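You operate a simulated robot arm through the tools that you are given. There is no shell and no other tool. Be economical: measure what you need, move in short steps, check, and stop when the job is done.

You are at the controls of a simulated robot arm. One attempt, no reset.

Task
Stack the 50 roll tag from the service bench top on top of the 40 roll tag.

It is judged by the outcome, as a careful person would: the job done as asked, and still so three seconds after it is handed in. It fails if anything else is knocked over, pushed out of place, dropped, spilled or broken.

Robot
A 7-joint arm with a two-finger parallel gripper, fixed in place. Base frame: the origin is at the foot of the arm, x ahead of it, y to its left, z up; the work surface is at about z = 0.86. Units: m, degrees, N and s.
With the tool pointing down near the work surface it reaches from about 0.3 to 0.7 m from the base axis. Its first joint turns from -66.0 to 66.0 degrees. Payload 1.57 kg.
The tool frame sits at the grasp point between the pads (the TCP): z along the fingers, y along the line on which they close. The tips reach 0.03 m beyond it. Largest opening 0.11 m; finger width 0.024, thickness 0.012; the body of the gripper, 0.048 by 0.112 m, starts 0.078 m behind the TCP.
Orientation is that of the tool frame in the base frame, as a unit quaternion [x, y, z, w]. With the fingers straight down and closing along the base's y, the tool's x points along the base's -x, its y along +y and its z along -z.

Tools
- The arm moves only by the tool step_arm. Its argument "commands" is a list of rows, each a list of 6 numbers: the shift along the base's x, y, z in units of 150 mm (1.0 is 150 mm), then the turn, a rotation vector about the base's x, y, z in units of 180 degrees (1.0 is 180 degrees). In form: [[tx, ty, tz, wx, wy, wz], ...]. A call has 1 to 8 rows; each row is the pose to reach, as a shift and turn from the pose commanded when the call began. "fingers" is the closure, from 0 (fully open) to 1 (shut), set as the call begins (left out, the last holds). A call with a number of a shift or a turn outside -1 to 1 is refused whole. Rows are played at 5 a second. More than 0.05 m and 8.6 degrees between two rows, or a gripper value outside its range, and nothing of the call is played. A pose out of reach is approached as far as the arm can. The call stops where the force on the tool passes 40 N (or 10 N more than at its start, if that is more) or the arm is blocked; 0.2 s more then pass. The fingers move at their own pace (about 0.108 m/s each) and stop on an object; they squeeze with about 22 N. The grip force told is the motor's: it shows also when the fingers shut on nothing. Time passes only in rows, and 0.2 s behind the last, so rows that repeat a pose let the fingers close. It gives the time, the measured TCP pose, the force on the tool (base axes), the opening and the grip force at its end, in the units of the frame above (readings bear some noise), and new pictures: "show" is both (left out), scene, wrist or none.
- Cameras (640 x 400 px; columns grow to the right, rows downward): "scene" is fixed at [0.1584, -0.3889, 1.3999]; the picture's right is [0.83, -0.56, 0.00], its down [-0.35, -0.53, -0.77] and it looks along [0.43, 0.64, -0.64] (base axes); focal length 271 px, centre (320, 200). "wrist" rides on the gripper at [-0.036, 0, -0.08] in the tool frame; the picture's right is [0.00, -1.00, 0.00], its down [0.97, 0.00, -0.24] and it looks along [0.24, 0.00, 0.97] (tool axes); focal length 218 px, centre (320, 200). There is no depth. A picture from a camera that has moved, and an enlarged one, comes with that camera's place and axes in the base frame and with its lens.
- zoom(camera, box): a new picture of the part [left, top, right, bottom] of that camera's present view, enlarged. No time passes.
- job_done(): hands the job in; it is judged then, once.

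Work in short steps. Places have to be worked out from the pictures, the camera data and where the tool is seen: move nearer, look again, correct. Check each grasp and each placing, and mend what went wrong. You have 90 turns and 150 pictures in all, those below and enlarged ones among them. Open the gripper and draw the arm clear of the work before you hand the job in, unless the task says otherwise; then end with one line.

The tools are called after ">>>" as a command line: name --pt "numbers of a row" for each row, then --argument value for the rest, lists and objects as JSON in quotes. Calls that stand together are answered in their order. step_arm: Moves the arm, as the interface text tells. Its arguments: {"type":"object","properties":{"commands":{"type":"array"},"fingers":{"type":"number"},"show":{"type":"string","enum":["both","scene","wrist","none"]}},"required":["commands"]} The other tools are called the same way: zoom (camera, box) takes an enlarged picture of a part of a camera's view; job_done () hands the job in.

At the start:

```text
time: 0.0
tool_pos: [0.4122, 0.0401, 1.1924]
orientation: [0.0, 1.0, 0.0, 0.0]
wrist_force: [0.7, 1.1, -0.3]
opening: 0.1099
finger_force: 0.0
```

scene: 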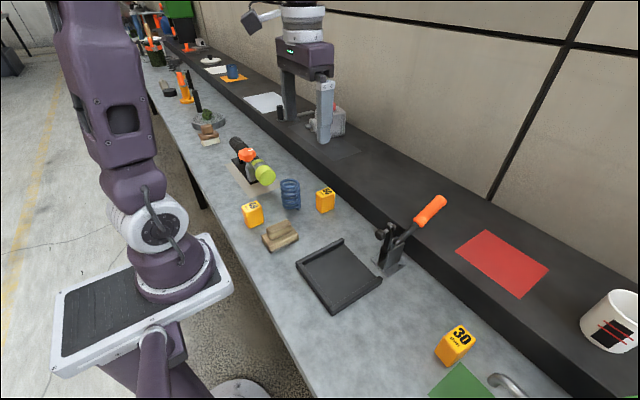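
wrist: 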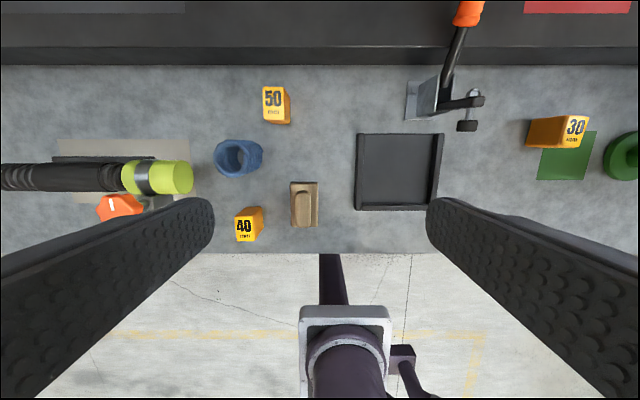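

I'll enlarge both views around the two tags to measure their size and orientation.

>>> zoom --camera "wrist" --box '[200, 70, 340, 260]'

>>> zoom --camera "scene" --box '[220, 160, 360, 260]'

```text
2.11 times, centred on (270, 165) of wrist
camera zoom: at [0.4492, 0.0392, 1.2733], right [0.0, -1.0, 0.0], down [-0.97, 0.0, 0.24], along [-0.24, 0.0, -0.97], focal length 460 px, centre (425, 274)
```

zoom: 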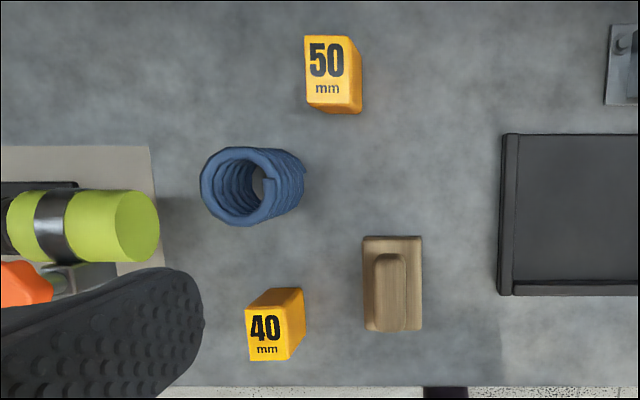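

```text
4.00 times, centred on (290, 210) of scene
camera zoom: at [0.1584, -0.3889, 1.3999], right [0.83, -0.56, 0.0], down [-0.35, -0.53, -0.77], along [0.43, 0.64, -0.64], focal length 1084 px, centre (440, 160)
```

zoom: 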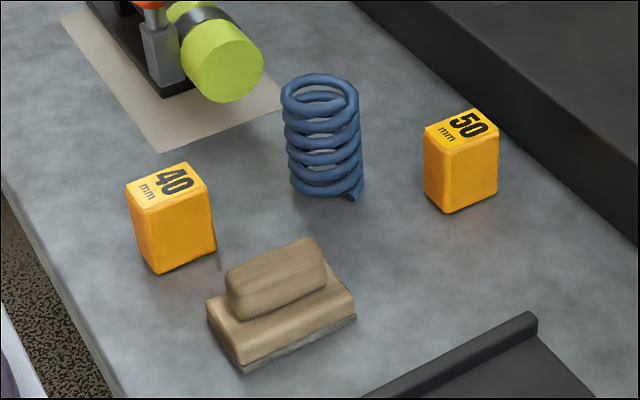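

The 50 tag is near (0.52, 0.11) and the 40 tag near (0.31, 0.175). Both are about 0.03 wide in y and 0.055 tall. I'll move above the 50 tag for a closer look.

>>> step_arm --pt "0.144 0.097 -0.187 0 0 0" --pt "0.288 0.195 -0.373 0 0 0" --pt "0.432 0.292 -0.56 0 0 0" --pt "0.576 0.39 -0.747 0 0 0" --pt "0.72 0.487 -0.933 0 0 0" --pt "0.72 0.487 -0.933 0 0 0" --fingers 0

```text
time: 1.4
tool_pos: [0.5235, 0.1119, 1.0494]
orientation: [0.0, 1.0, 0.0, 0.0]
wrist_force: [-0.5, -0.9, 0.2]
opening: 0.1102
finger_force: 0.0
camera wrist: at [0.5611, 0.1115, 1.13], right [0.0, -1.0, 0.0], down [-0.97, 0.0, 0.24], along [-0.24, 0.0, -0.97], focal length 218 px, centre (320, 200)
```

scene: 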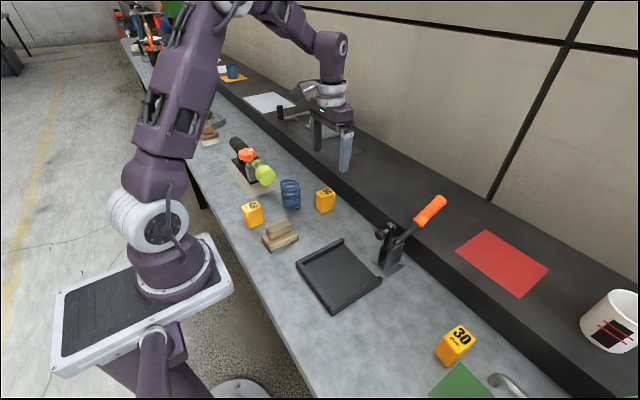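
wrist: 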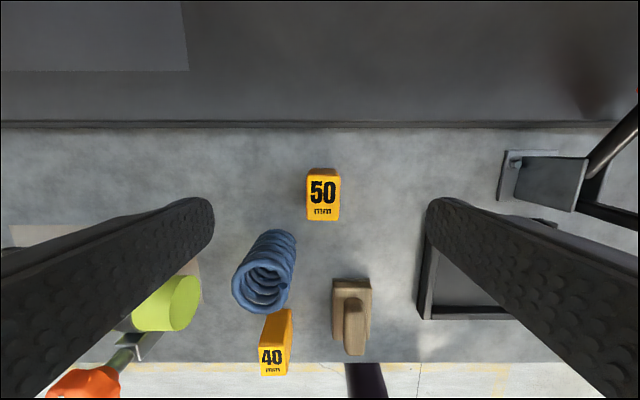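

The 50 tag is nearly beneath the tool. I'll enlarge it for the exact centre and yaw.

>>> zoom --camera "wrist" --box '[280, 150, 376, 240]'

>>> zoom --camera "wrist" --box '[220, 220, 390, 390]'

```text
4.44 times, centred on (328, 195) of wrist
camera zoom: at [0.5611, 0.1115, 1.13], right [0.0, -1.0, 0.0], down [-0.97, 0.0, 0.24], along [-0.24, 0.0, -0.97], focal length 970 px, centre (284, 222)
```

zoom: 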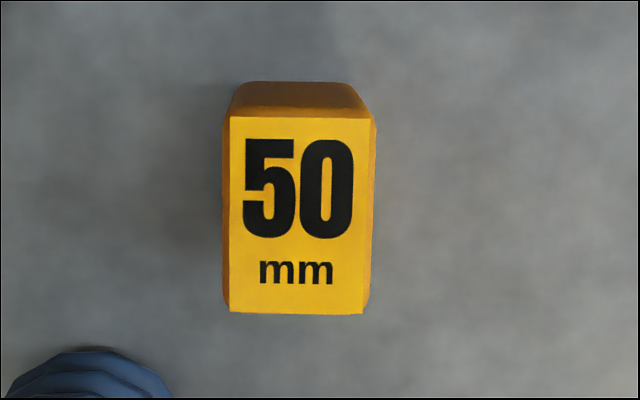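

```text
2.35 times, centred on (305, 305) of wrist
camera zoom: at [0.5611, 0.1115, 1.13], right [0.0, -1.0, 0.0], down [-0.97, 0.0, 0.24], along [-0.24, 0.0, -0.97], focal length 514 px, centre (355, -47)
```

zoom: 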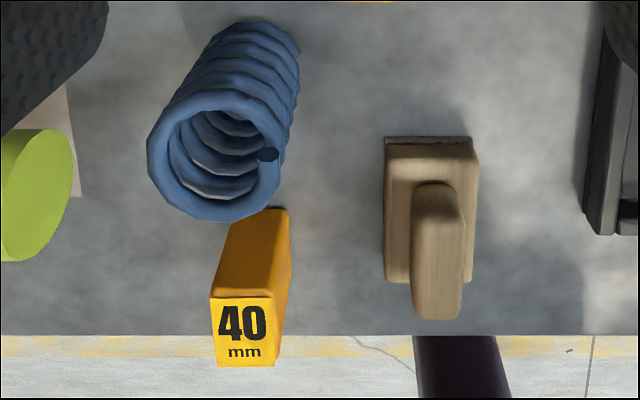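

The tag centre is about 16 mm in −x and 3 mm in −y from the tool, with yaw ≈ 0. I'll narrow the fingers to about 70 mm, centre, and descend part-way.

>>> step_arm --pt "-0.103 -0.02 0 0 0 0" --pt "-0.103 -0.02 -0.2 0 0 0" --pt "-0.103 -0.02 -0.4 0 0 0" --pt "-0.103 -0.02 -0.5 0 0 0" --pt "-0.103 -0.02 -0.5 0 0 0" --fingers 0.36

```text
time: 2.6
tool_pos: [0.5058, 0.1105, 0.9777]
orientation: [0.001, 1.0, 0.0, 0.0]
wrist_force: [-0.3, 0.3, 0.2]
opening: 0.0706
finger_force: 0.0
camera wrist: at [0.5427, 0.1092, 1.0579], right [0.0, -1.0, 0.0], down [-0.97, 0.0, 0.24], along [-0.24, 0.0, -0.97], focal length 218 px, centre (320, 200)
```

scene: 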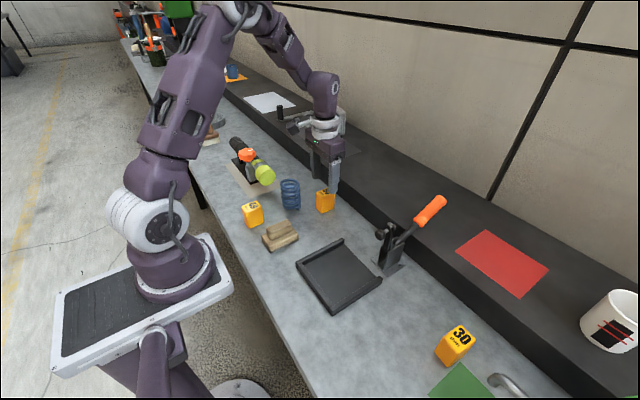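
wrist: 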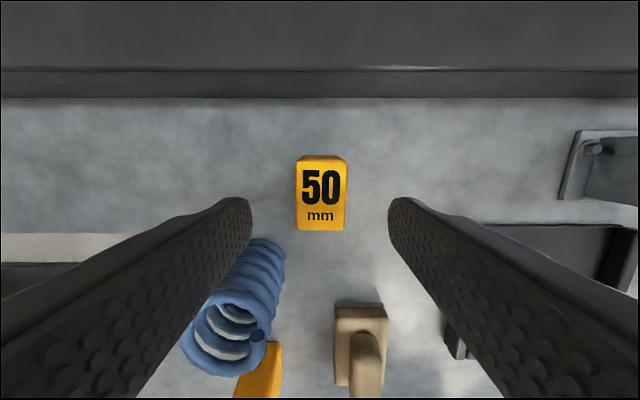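

The tag is centred between the fingers and the spring is clear. I'll lower the TCP to z ≈ 0.90, which keeps the tips about 10 mm above the bench.

>>> step_arm --pt "0 0 -0.2 0 0 0" --pt "0 0 -0.4 0 0 0" --pt "0 0 -0.51 0 0 0" --pt "0 0 -0.51 0 0 0"

```text
time: 3.6
tool_pos: [0.5057, 0.112, 0.9032]
orientation: [0.0, 1.0, -0.001, 0.0]
wrist_force: [1.4, 0.0, 0.5]
opening: 0.0703
finger_force: 0.1
camera wrist: at [0.5426, 0.1096, 0.9828], right [0.0, -1.0, 0.0], down [-0.97, 0.0, 0.24], along [-0.24, 0.0, -0.97], focal length 218 px, centre (320, 200)
```

scene: 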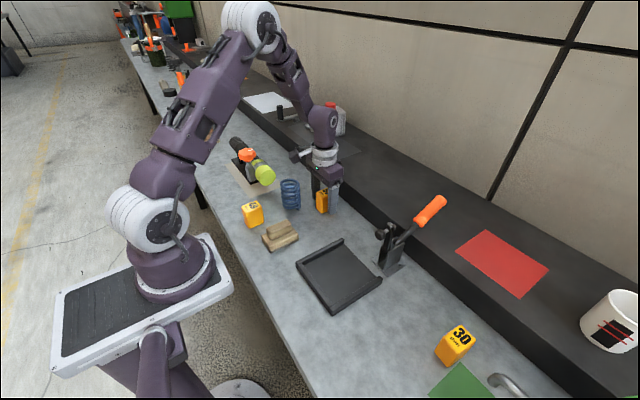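
wrist: 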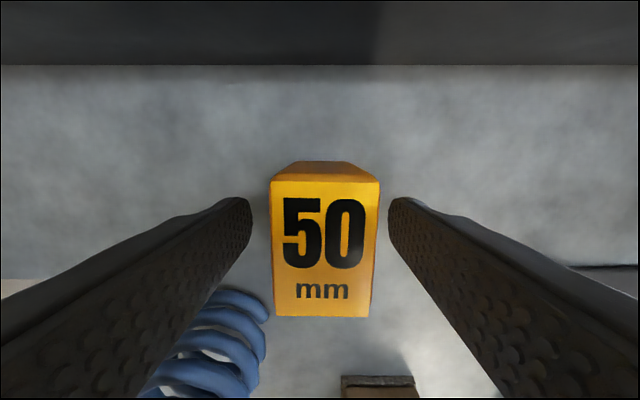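

The tag sits about 1.5 mm to −y of the tool, so I'll nudge and close.

>>> step_arm --pt "0 -0.01 0 0 0 0" --pt "0 -0.01 0 0 0 0" --pt "0 -0.01 0 0 0 0" --pt "0 -0.01 0 0 0 0" --fingers 1 --show "wrist"

```text
time: 4.6
tool_pos: [0.5041, 0.1086, 0.9021]
orientation: [0.0, 1.0, 0.0, 0.0]
wrist_force: [1.2, -0.1, 2.8]
opening: 0.0335
finger_force: 21.7
camera wrist: at [0.5418, 0.1076, 0.9824], right [0.0, -1.0, 0.0], down [-0.97, 0.0, 0.24], along [-0.24, 0.0, -0.97], focal length 218 px, centre (320, 200)
```

wrist: 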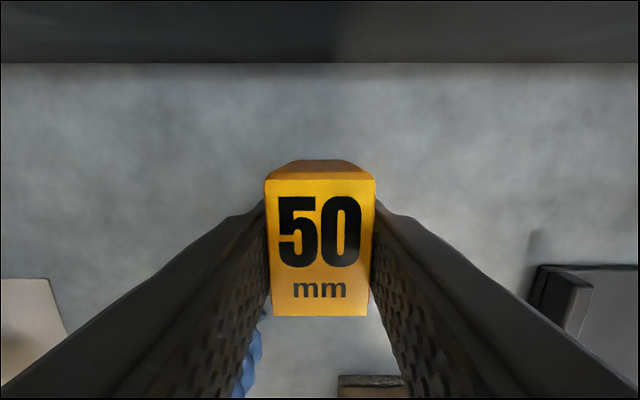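

It's firmly gripped with an opening of 33.5 mm, and the top is at z ≈ 0.916. I'll lift 12 cm and shift to y ≈ 0.17, x ≈ 0.47, where the 40 tag should show below the held tag in the wrist view.

>>> step_arm --pt "0 0 0.13 0 0 0" --pt "0 0 0.4 0 0 0" --pt "0 0 0.7 0 0 0" --pt "0 0 0.8 0 0 0" --pt "-0.117 0.2 0.8 0 0 0" --pt "-0.233 0.41 0.8 0 0 0" --pt "-0.233 0.41 0.8 0 0 0" --pt "-0.233 0.41 0.8 0 0 0"

```text
time: 6.4
tool_pos: [0.4715, 0.1725, 1.0207]
orientation: [0.0, 1.0, 0.0, 0.0]
wrist_force: [0.3, 0.2, -0.5]
opening: 0.0335
finger_force: 22.0
camera wrist: at [0.5084, 0.172, 1.1028], right [0.0, -1.0, 0.0], down [-0.97, 0.0, 0.24], along [-0.24, 0.0, -0.97], focal length 218 px, centre (320, 200)
```

scene: 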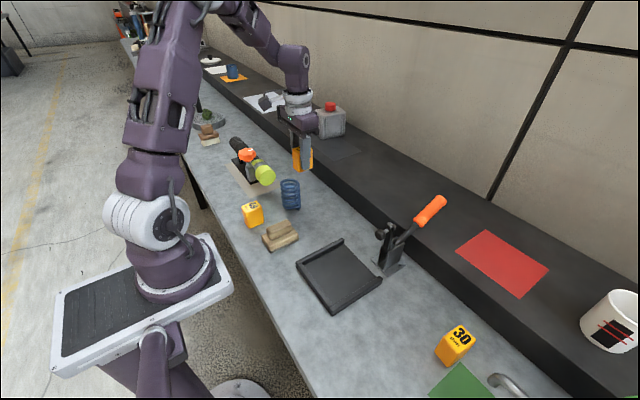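
wrist: 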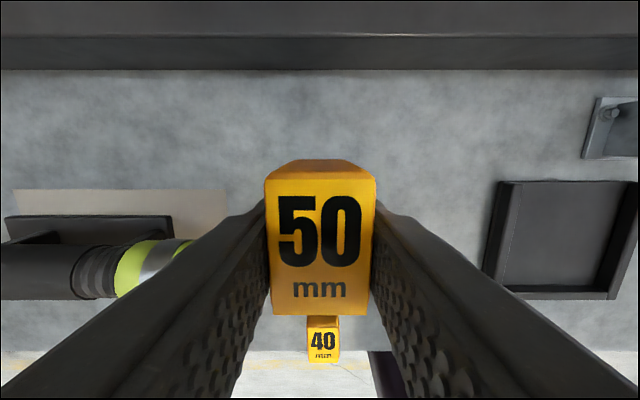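

>>> zoom --camera "wrist" --box '[270, 290, 380, 390]'

```text
4.00 times, centred on (325, 340) of wrist
camera zoom: at [0.5084, 0.172, 1.1028], right [0.0, -1.0, 0.0], down [-0.97, 0.0, 0.24], along [-0.24, 0.0, -0.97], focal length 873 px, centre (300, -360)
```

zoom: 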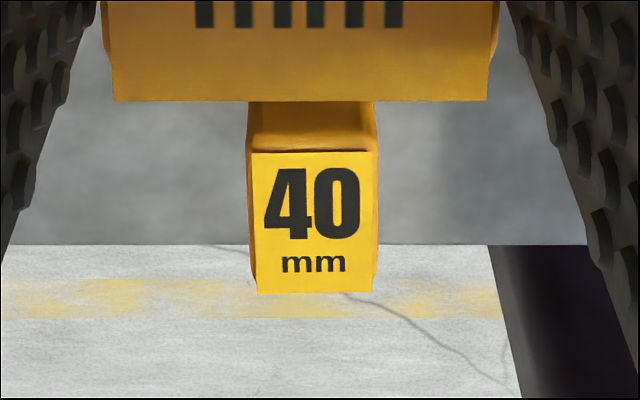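

The 40 tag is aligned, at y ≈ 0.169 and x ≈ 0.303–0.31. I'll move over it at the current height, then use the scene camera to compare edges.

>>> step_arm --pt "-0.2 -0.025 0 0 0 0" --pt "-0.45 -0.025 0 0 0 0" --pt "-0.7 -0.025 0 0 0 0" --pt "-0.933 -0.025 0 0 0 0" --pt "-0.933 -0.025 0 0 0 0" --show "none"

>>> step_arm --pt "-0.16 0 -0.1 0 0 0" --pt "-0.16 0 -0.2 0 0 0" --pt "-0.16 0 -0.2 0 0 0"

>>> zoom --camera "scene" --box '[200, 150, 310, 240]'

```text
time: 7.6
tool_pos: [0.3305, 0.1672, 1.0198]
orientation: [0.0, 1.0, 0.001, 0.0]
wrist_force: [0.5, 1.2, -1.6]
opening: 0.0334
finger_force: 21.6
```

```text
time: 8.4
tool_pos: [0.3078, 0.1655, 0.9889]
orientation: [0.0, 1.0, 0.0, 0.0]
wrist_force: [-0.5, -0.1, -0.8]
opening: 0.0333
finger_force: 21.8
camera wrist: at [0.3449, 0.1643, 1.0701], right [0.0, -1.0, 0.0], down [-0.97, 0.0, 0.24], along [-0.24, 0.0, -0.97], focal length 218 px, centre (320, 200)
```

scene: 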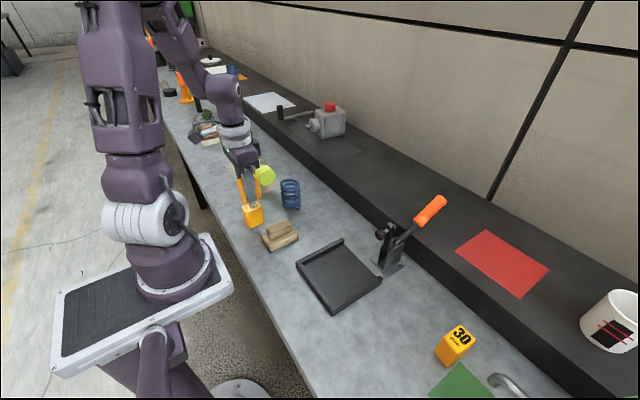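
wrist: 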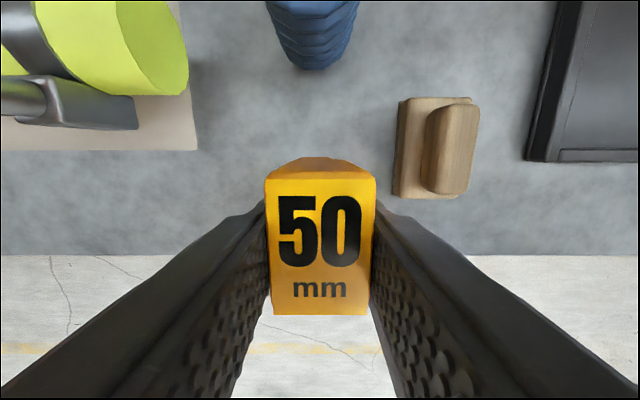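

```text
4.44 times, centred on (255, 195) of scene
camera zoom: at [0.1584, -0.3889, 1.3999], right [0.83, -0.56, 0.0], down [-0.35, -0.53, -0.77], along [0.43, 0.64, -0.64], focal length 1205 px, centre (609, 222)
```

zoom: 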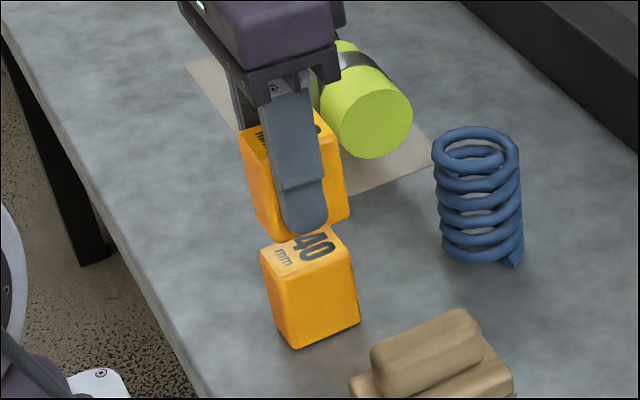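

Projecting matching corners, the held tag is about 3–4 mm too far in +x and about 1 mm low in y. I'll correct that and descend 20 mm, leaving a small gap to check.

>>> step_arm --pt "-0.023 0.008 0 0 0 0" --pt "-0.023 0.008 -0.07 0 0 0" --pt "-0.023 0.008 -0.133 0 0 0" --pt "-0.023 0.008 -0.133 0 0 0" --show "none"

>>> zoom --camera "scene" --box '[225, 170, 285, 235]'

```text
time: 9.4
tool_pos: [0.3023, 0.1676, 0.9717]
orientation: [0.0, 1.0, -0.001, 0.0]
wrist_force: [0.6, 0.2, -0.6]
opening: 0.0332
finger_force: 21.9
```

```text
6.15 times, centred on (255, 202) of scene
camera zoom: at [0.1584, -0.3889, 1.3999], right [0.83, -0.56, 0.0], down [-0.35, -0.53, -0.77], along [0.43, 0.64, -0.64], focal length 1668 px, centre (720, 185)
```

zoom: 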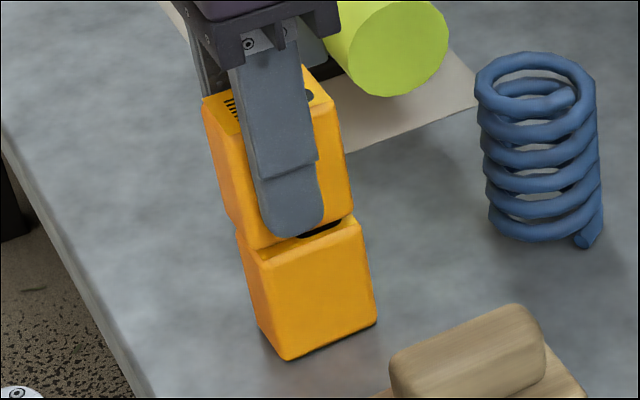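

The edges line up within about 1–2 mm with a gap of roughly 8 mm. I'll lower gently and watch the force.

>>> step_arm --pt "0 0 -0.02 0 0 0" --pt "0 0 -0.04 0 0 0" --pt "0 0 -0.04 0 0 0" --show "none"

>>> zoom --camera "scene" --box '[225, 170, 285, 235]'

```text
time: 10.2
tool_pos: [0.3021, 0.1674, 0.9652]
orientation: [0.0, 1.0, 0.0, 0.0]
wrist_force: [0.7, -0.3, -1.1]
opening: 0.0333
finger_force: 21.8
```

```text
6.15 times, centred on (255, 202) of scene
camera zoom: at [0.1584, -0.3889, 1.3999], right [0.83, -0.56, 0.0], down [-0.35, -0.53, -0.77], along [0.43, 0.64, -0.64], focal length 1668 px, centre (720, 185)
```

zoom: 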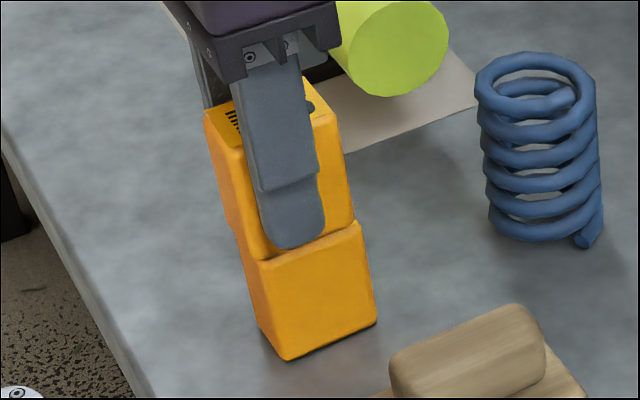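

It's almost in contact with no force reading yet. I'll lower in 1 mm increments.

>>> step_arm --pt "0 0 -0.007 0 0 0" --pt "0 0 -0.007 0 0 0" --show "none"

>>> step_arm --pt "0 0 -0.007 0 0 0" --pt "0 0 -0.007 0 0 0" --show "none"

```text
time: 10.8
tool_pos: [0.3021, 0.1692, 0.963]
orientation: [0.0, 1.0, 0.0, 0.0]
wrist_force: [0.1, 0.0, -1.0]
opening: 0.0336
finger_force: 21.9
```

```text
time: 11.4
tool_pos: [0.3007, 0.1681, 0.9628]
orientation: [0.001, 1.0, 0.001, 0.0]
wrist_force: [-1.2, -0.7, 3.4]
opening: 0.0332
finger_force: 21.4
```

The z force has risen to about 3.4 N, which suggests contact. I'll take one small further step and look.

>>> step_arm --pt "0 0 -0.004 0 0 0" --pt "0 0 -0.004 0 0 0" --show "none"

>>> zoom --camera "scene" --box '[225, 170, 285, 235]'

```text
time: 12.0
tool_pos: [0.3023, 0.1671, 0.9637]
orientation: [0.0, 1.0, -0.001, 0.001]
wrist_force: [-3.6, -0.3, 21.1]
opening: 0.0336
finger_force: 22.0
```

```text
6.15 times, centred on (255, 202) of scene
camera zoom: at [0.1581, -0.389, 1.3999], right [0.83, -0.56, 0.0], down [-0.35, -0.53, -0.77], along [0.43, 0.64, -0.64], focal length 1668 px, centre (720, 185)
```

zoom: 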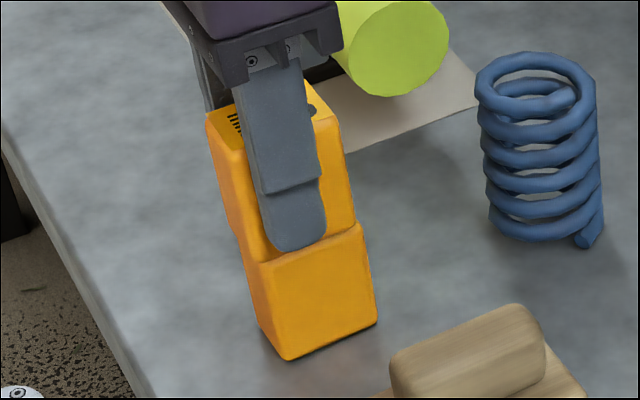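

Firm contact at 21 N, and the tags are well aligned. I'll back off half a millimetre to unload, then open modestly.

>>> step_arm --pt "0 0 0.005 0 0 0" --pt "0 0 0.005 0 0 0" --show "none"

>>> step_arm --pt "0 0 0 0 0 0" --pt "0 0 0 0 0 0" --pt "0 0 0 0 0 0" --fingers 0.4

```text
time: 12.6
tool_pos: [0.3021, 0.1687, 0.9643]
orientation: [0.0, 1.0, -0.001, 0.001]
wrist_force: [-0.2, -0.2, 0.3]
opening: 0.0338
finger_force: 21.9
```

```text
time: 13.4
tool_pos: [0.3022, 0.1681, 0.9637]
orientation: [0.0, 1.0, 0.0, 0.0]
wrist_force: [-0.2, 0.1, 1.2]
opening: 0.0661
finger_force: 0.1
camera wrist: at [0.3395, 0.167, 1.0448], right [0.0, -1.0, 0.0], down [-0.97, 0.0, 0.24], along [-0.24, 0.0, -0.97], focal length 218 px, centre (320, 200)
```

scene: 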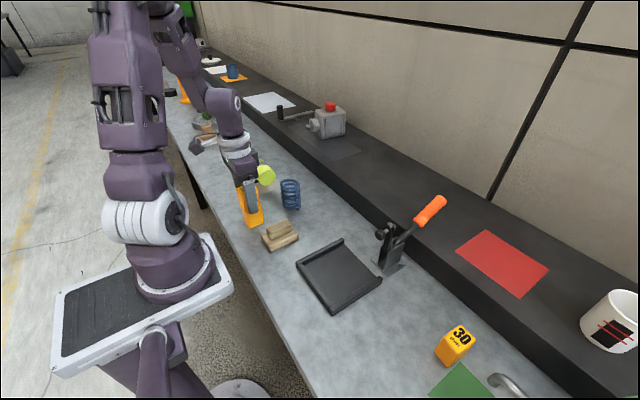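
wrist: 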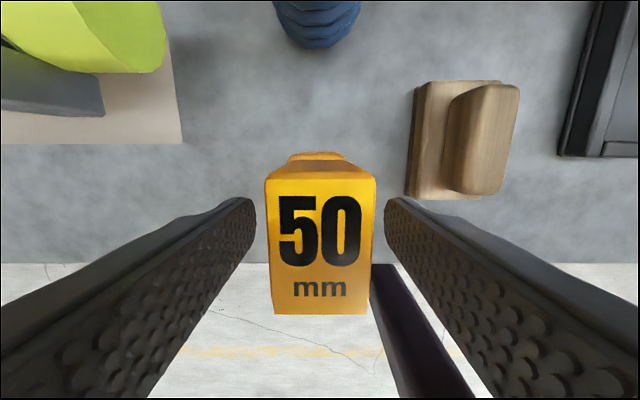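

The tag stayed in place on release. I'll rise straight up to clear it.

>>> step_arm --pt "0 0 0.1 0 0 0" --pt "0 0 0.3 0 0 0" --pt "0 0 0.5 0 0 0" --pt "0 0 0.7 0 0 0" --pt "0.1 0 0.95 0 0 0" --pt "0.35 0 0.95 0 0 0" --pt "0.6 0 0.95 0 0 0" --pt "0.6 0 0.95 0 0 0"

>>> zoom --camera "scene" --box '[210, 150, 310, 240]'

```text
time: 15.2
tool_pos: [0.3883, 0.1686, 1.1087]
orientation: [0.0, 1.0, 0.0, 0.0]
wrist_force: [0.4, 0.2, -0.1]
opening: 0.0658
finger_force: 0.0
camera wrist: at [0.426, 0.1676, 1.1893], right [0.0, -1.0, 0.0], down [-0.97, 0.0, 0.24], along [-0.24, 0.0, -0.97], focal length 218 px, centre (320, 200)
```

scene: 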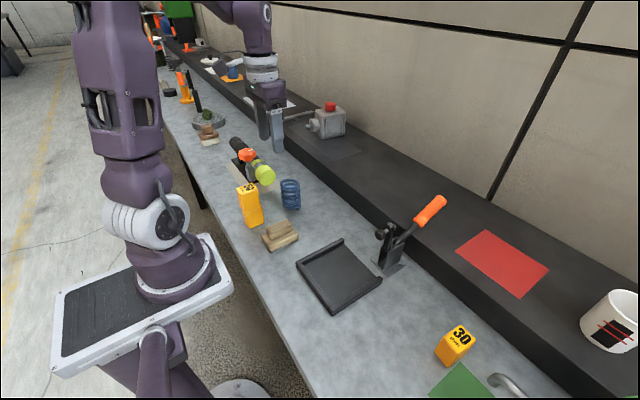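
wrist: 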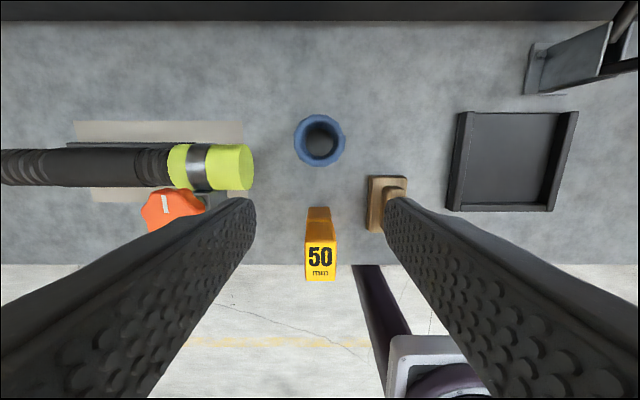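

```text
4.44 times, centred on (260, 195) of scene
camera zoom: at [0.1584, -0.3889, 1.3999], right [0.83, -0.56, 0.0], down [-0.35, -0.53, -0.77], along [0.43, 0.64, -0.64], focal length 1205 px, centre (587, 222)
```

zoom: 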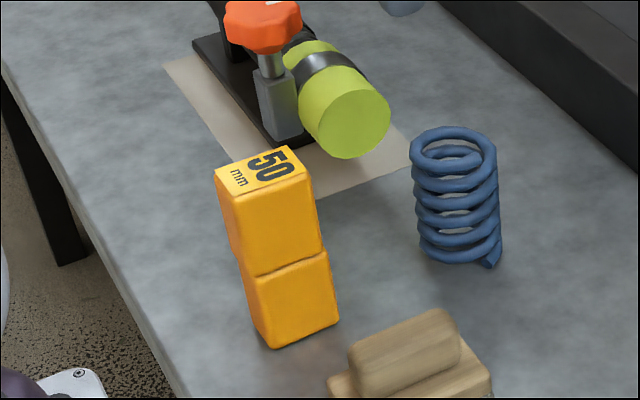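

The stack is standing squarely and the arm is clear. I'll open the gripper fully and hand in.

>>> step_arm --pt "0 0 0 0 0 0" --pt "0 0 0 0 0 0" --pt "0 0 0 0 0 0" --fingers 0 --show "scene"

>>> job_done

```text
time: 16.0
tool_pos: [0.3878, 0.1692, 1.1086]
orientation: [0.0, 1.0, -0.001, 0.0]
wrist_force: [0.0, -1.0, 0.4]
opening: 0.11
finger_force: 0.0
```

scene: 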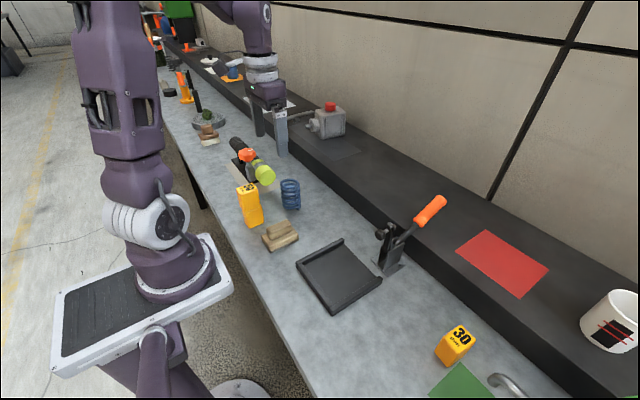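

```text
The job is handed in.
```

The 50 roll tag is stacked squarely on the 40 roll tag, with the gripper open, the arm clear and nothing else disturbed in the last pictures.
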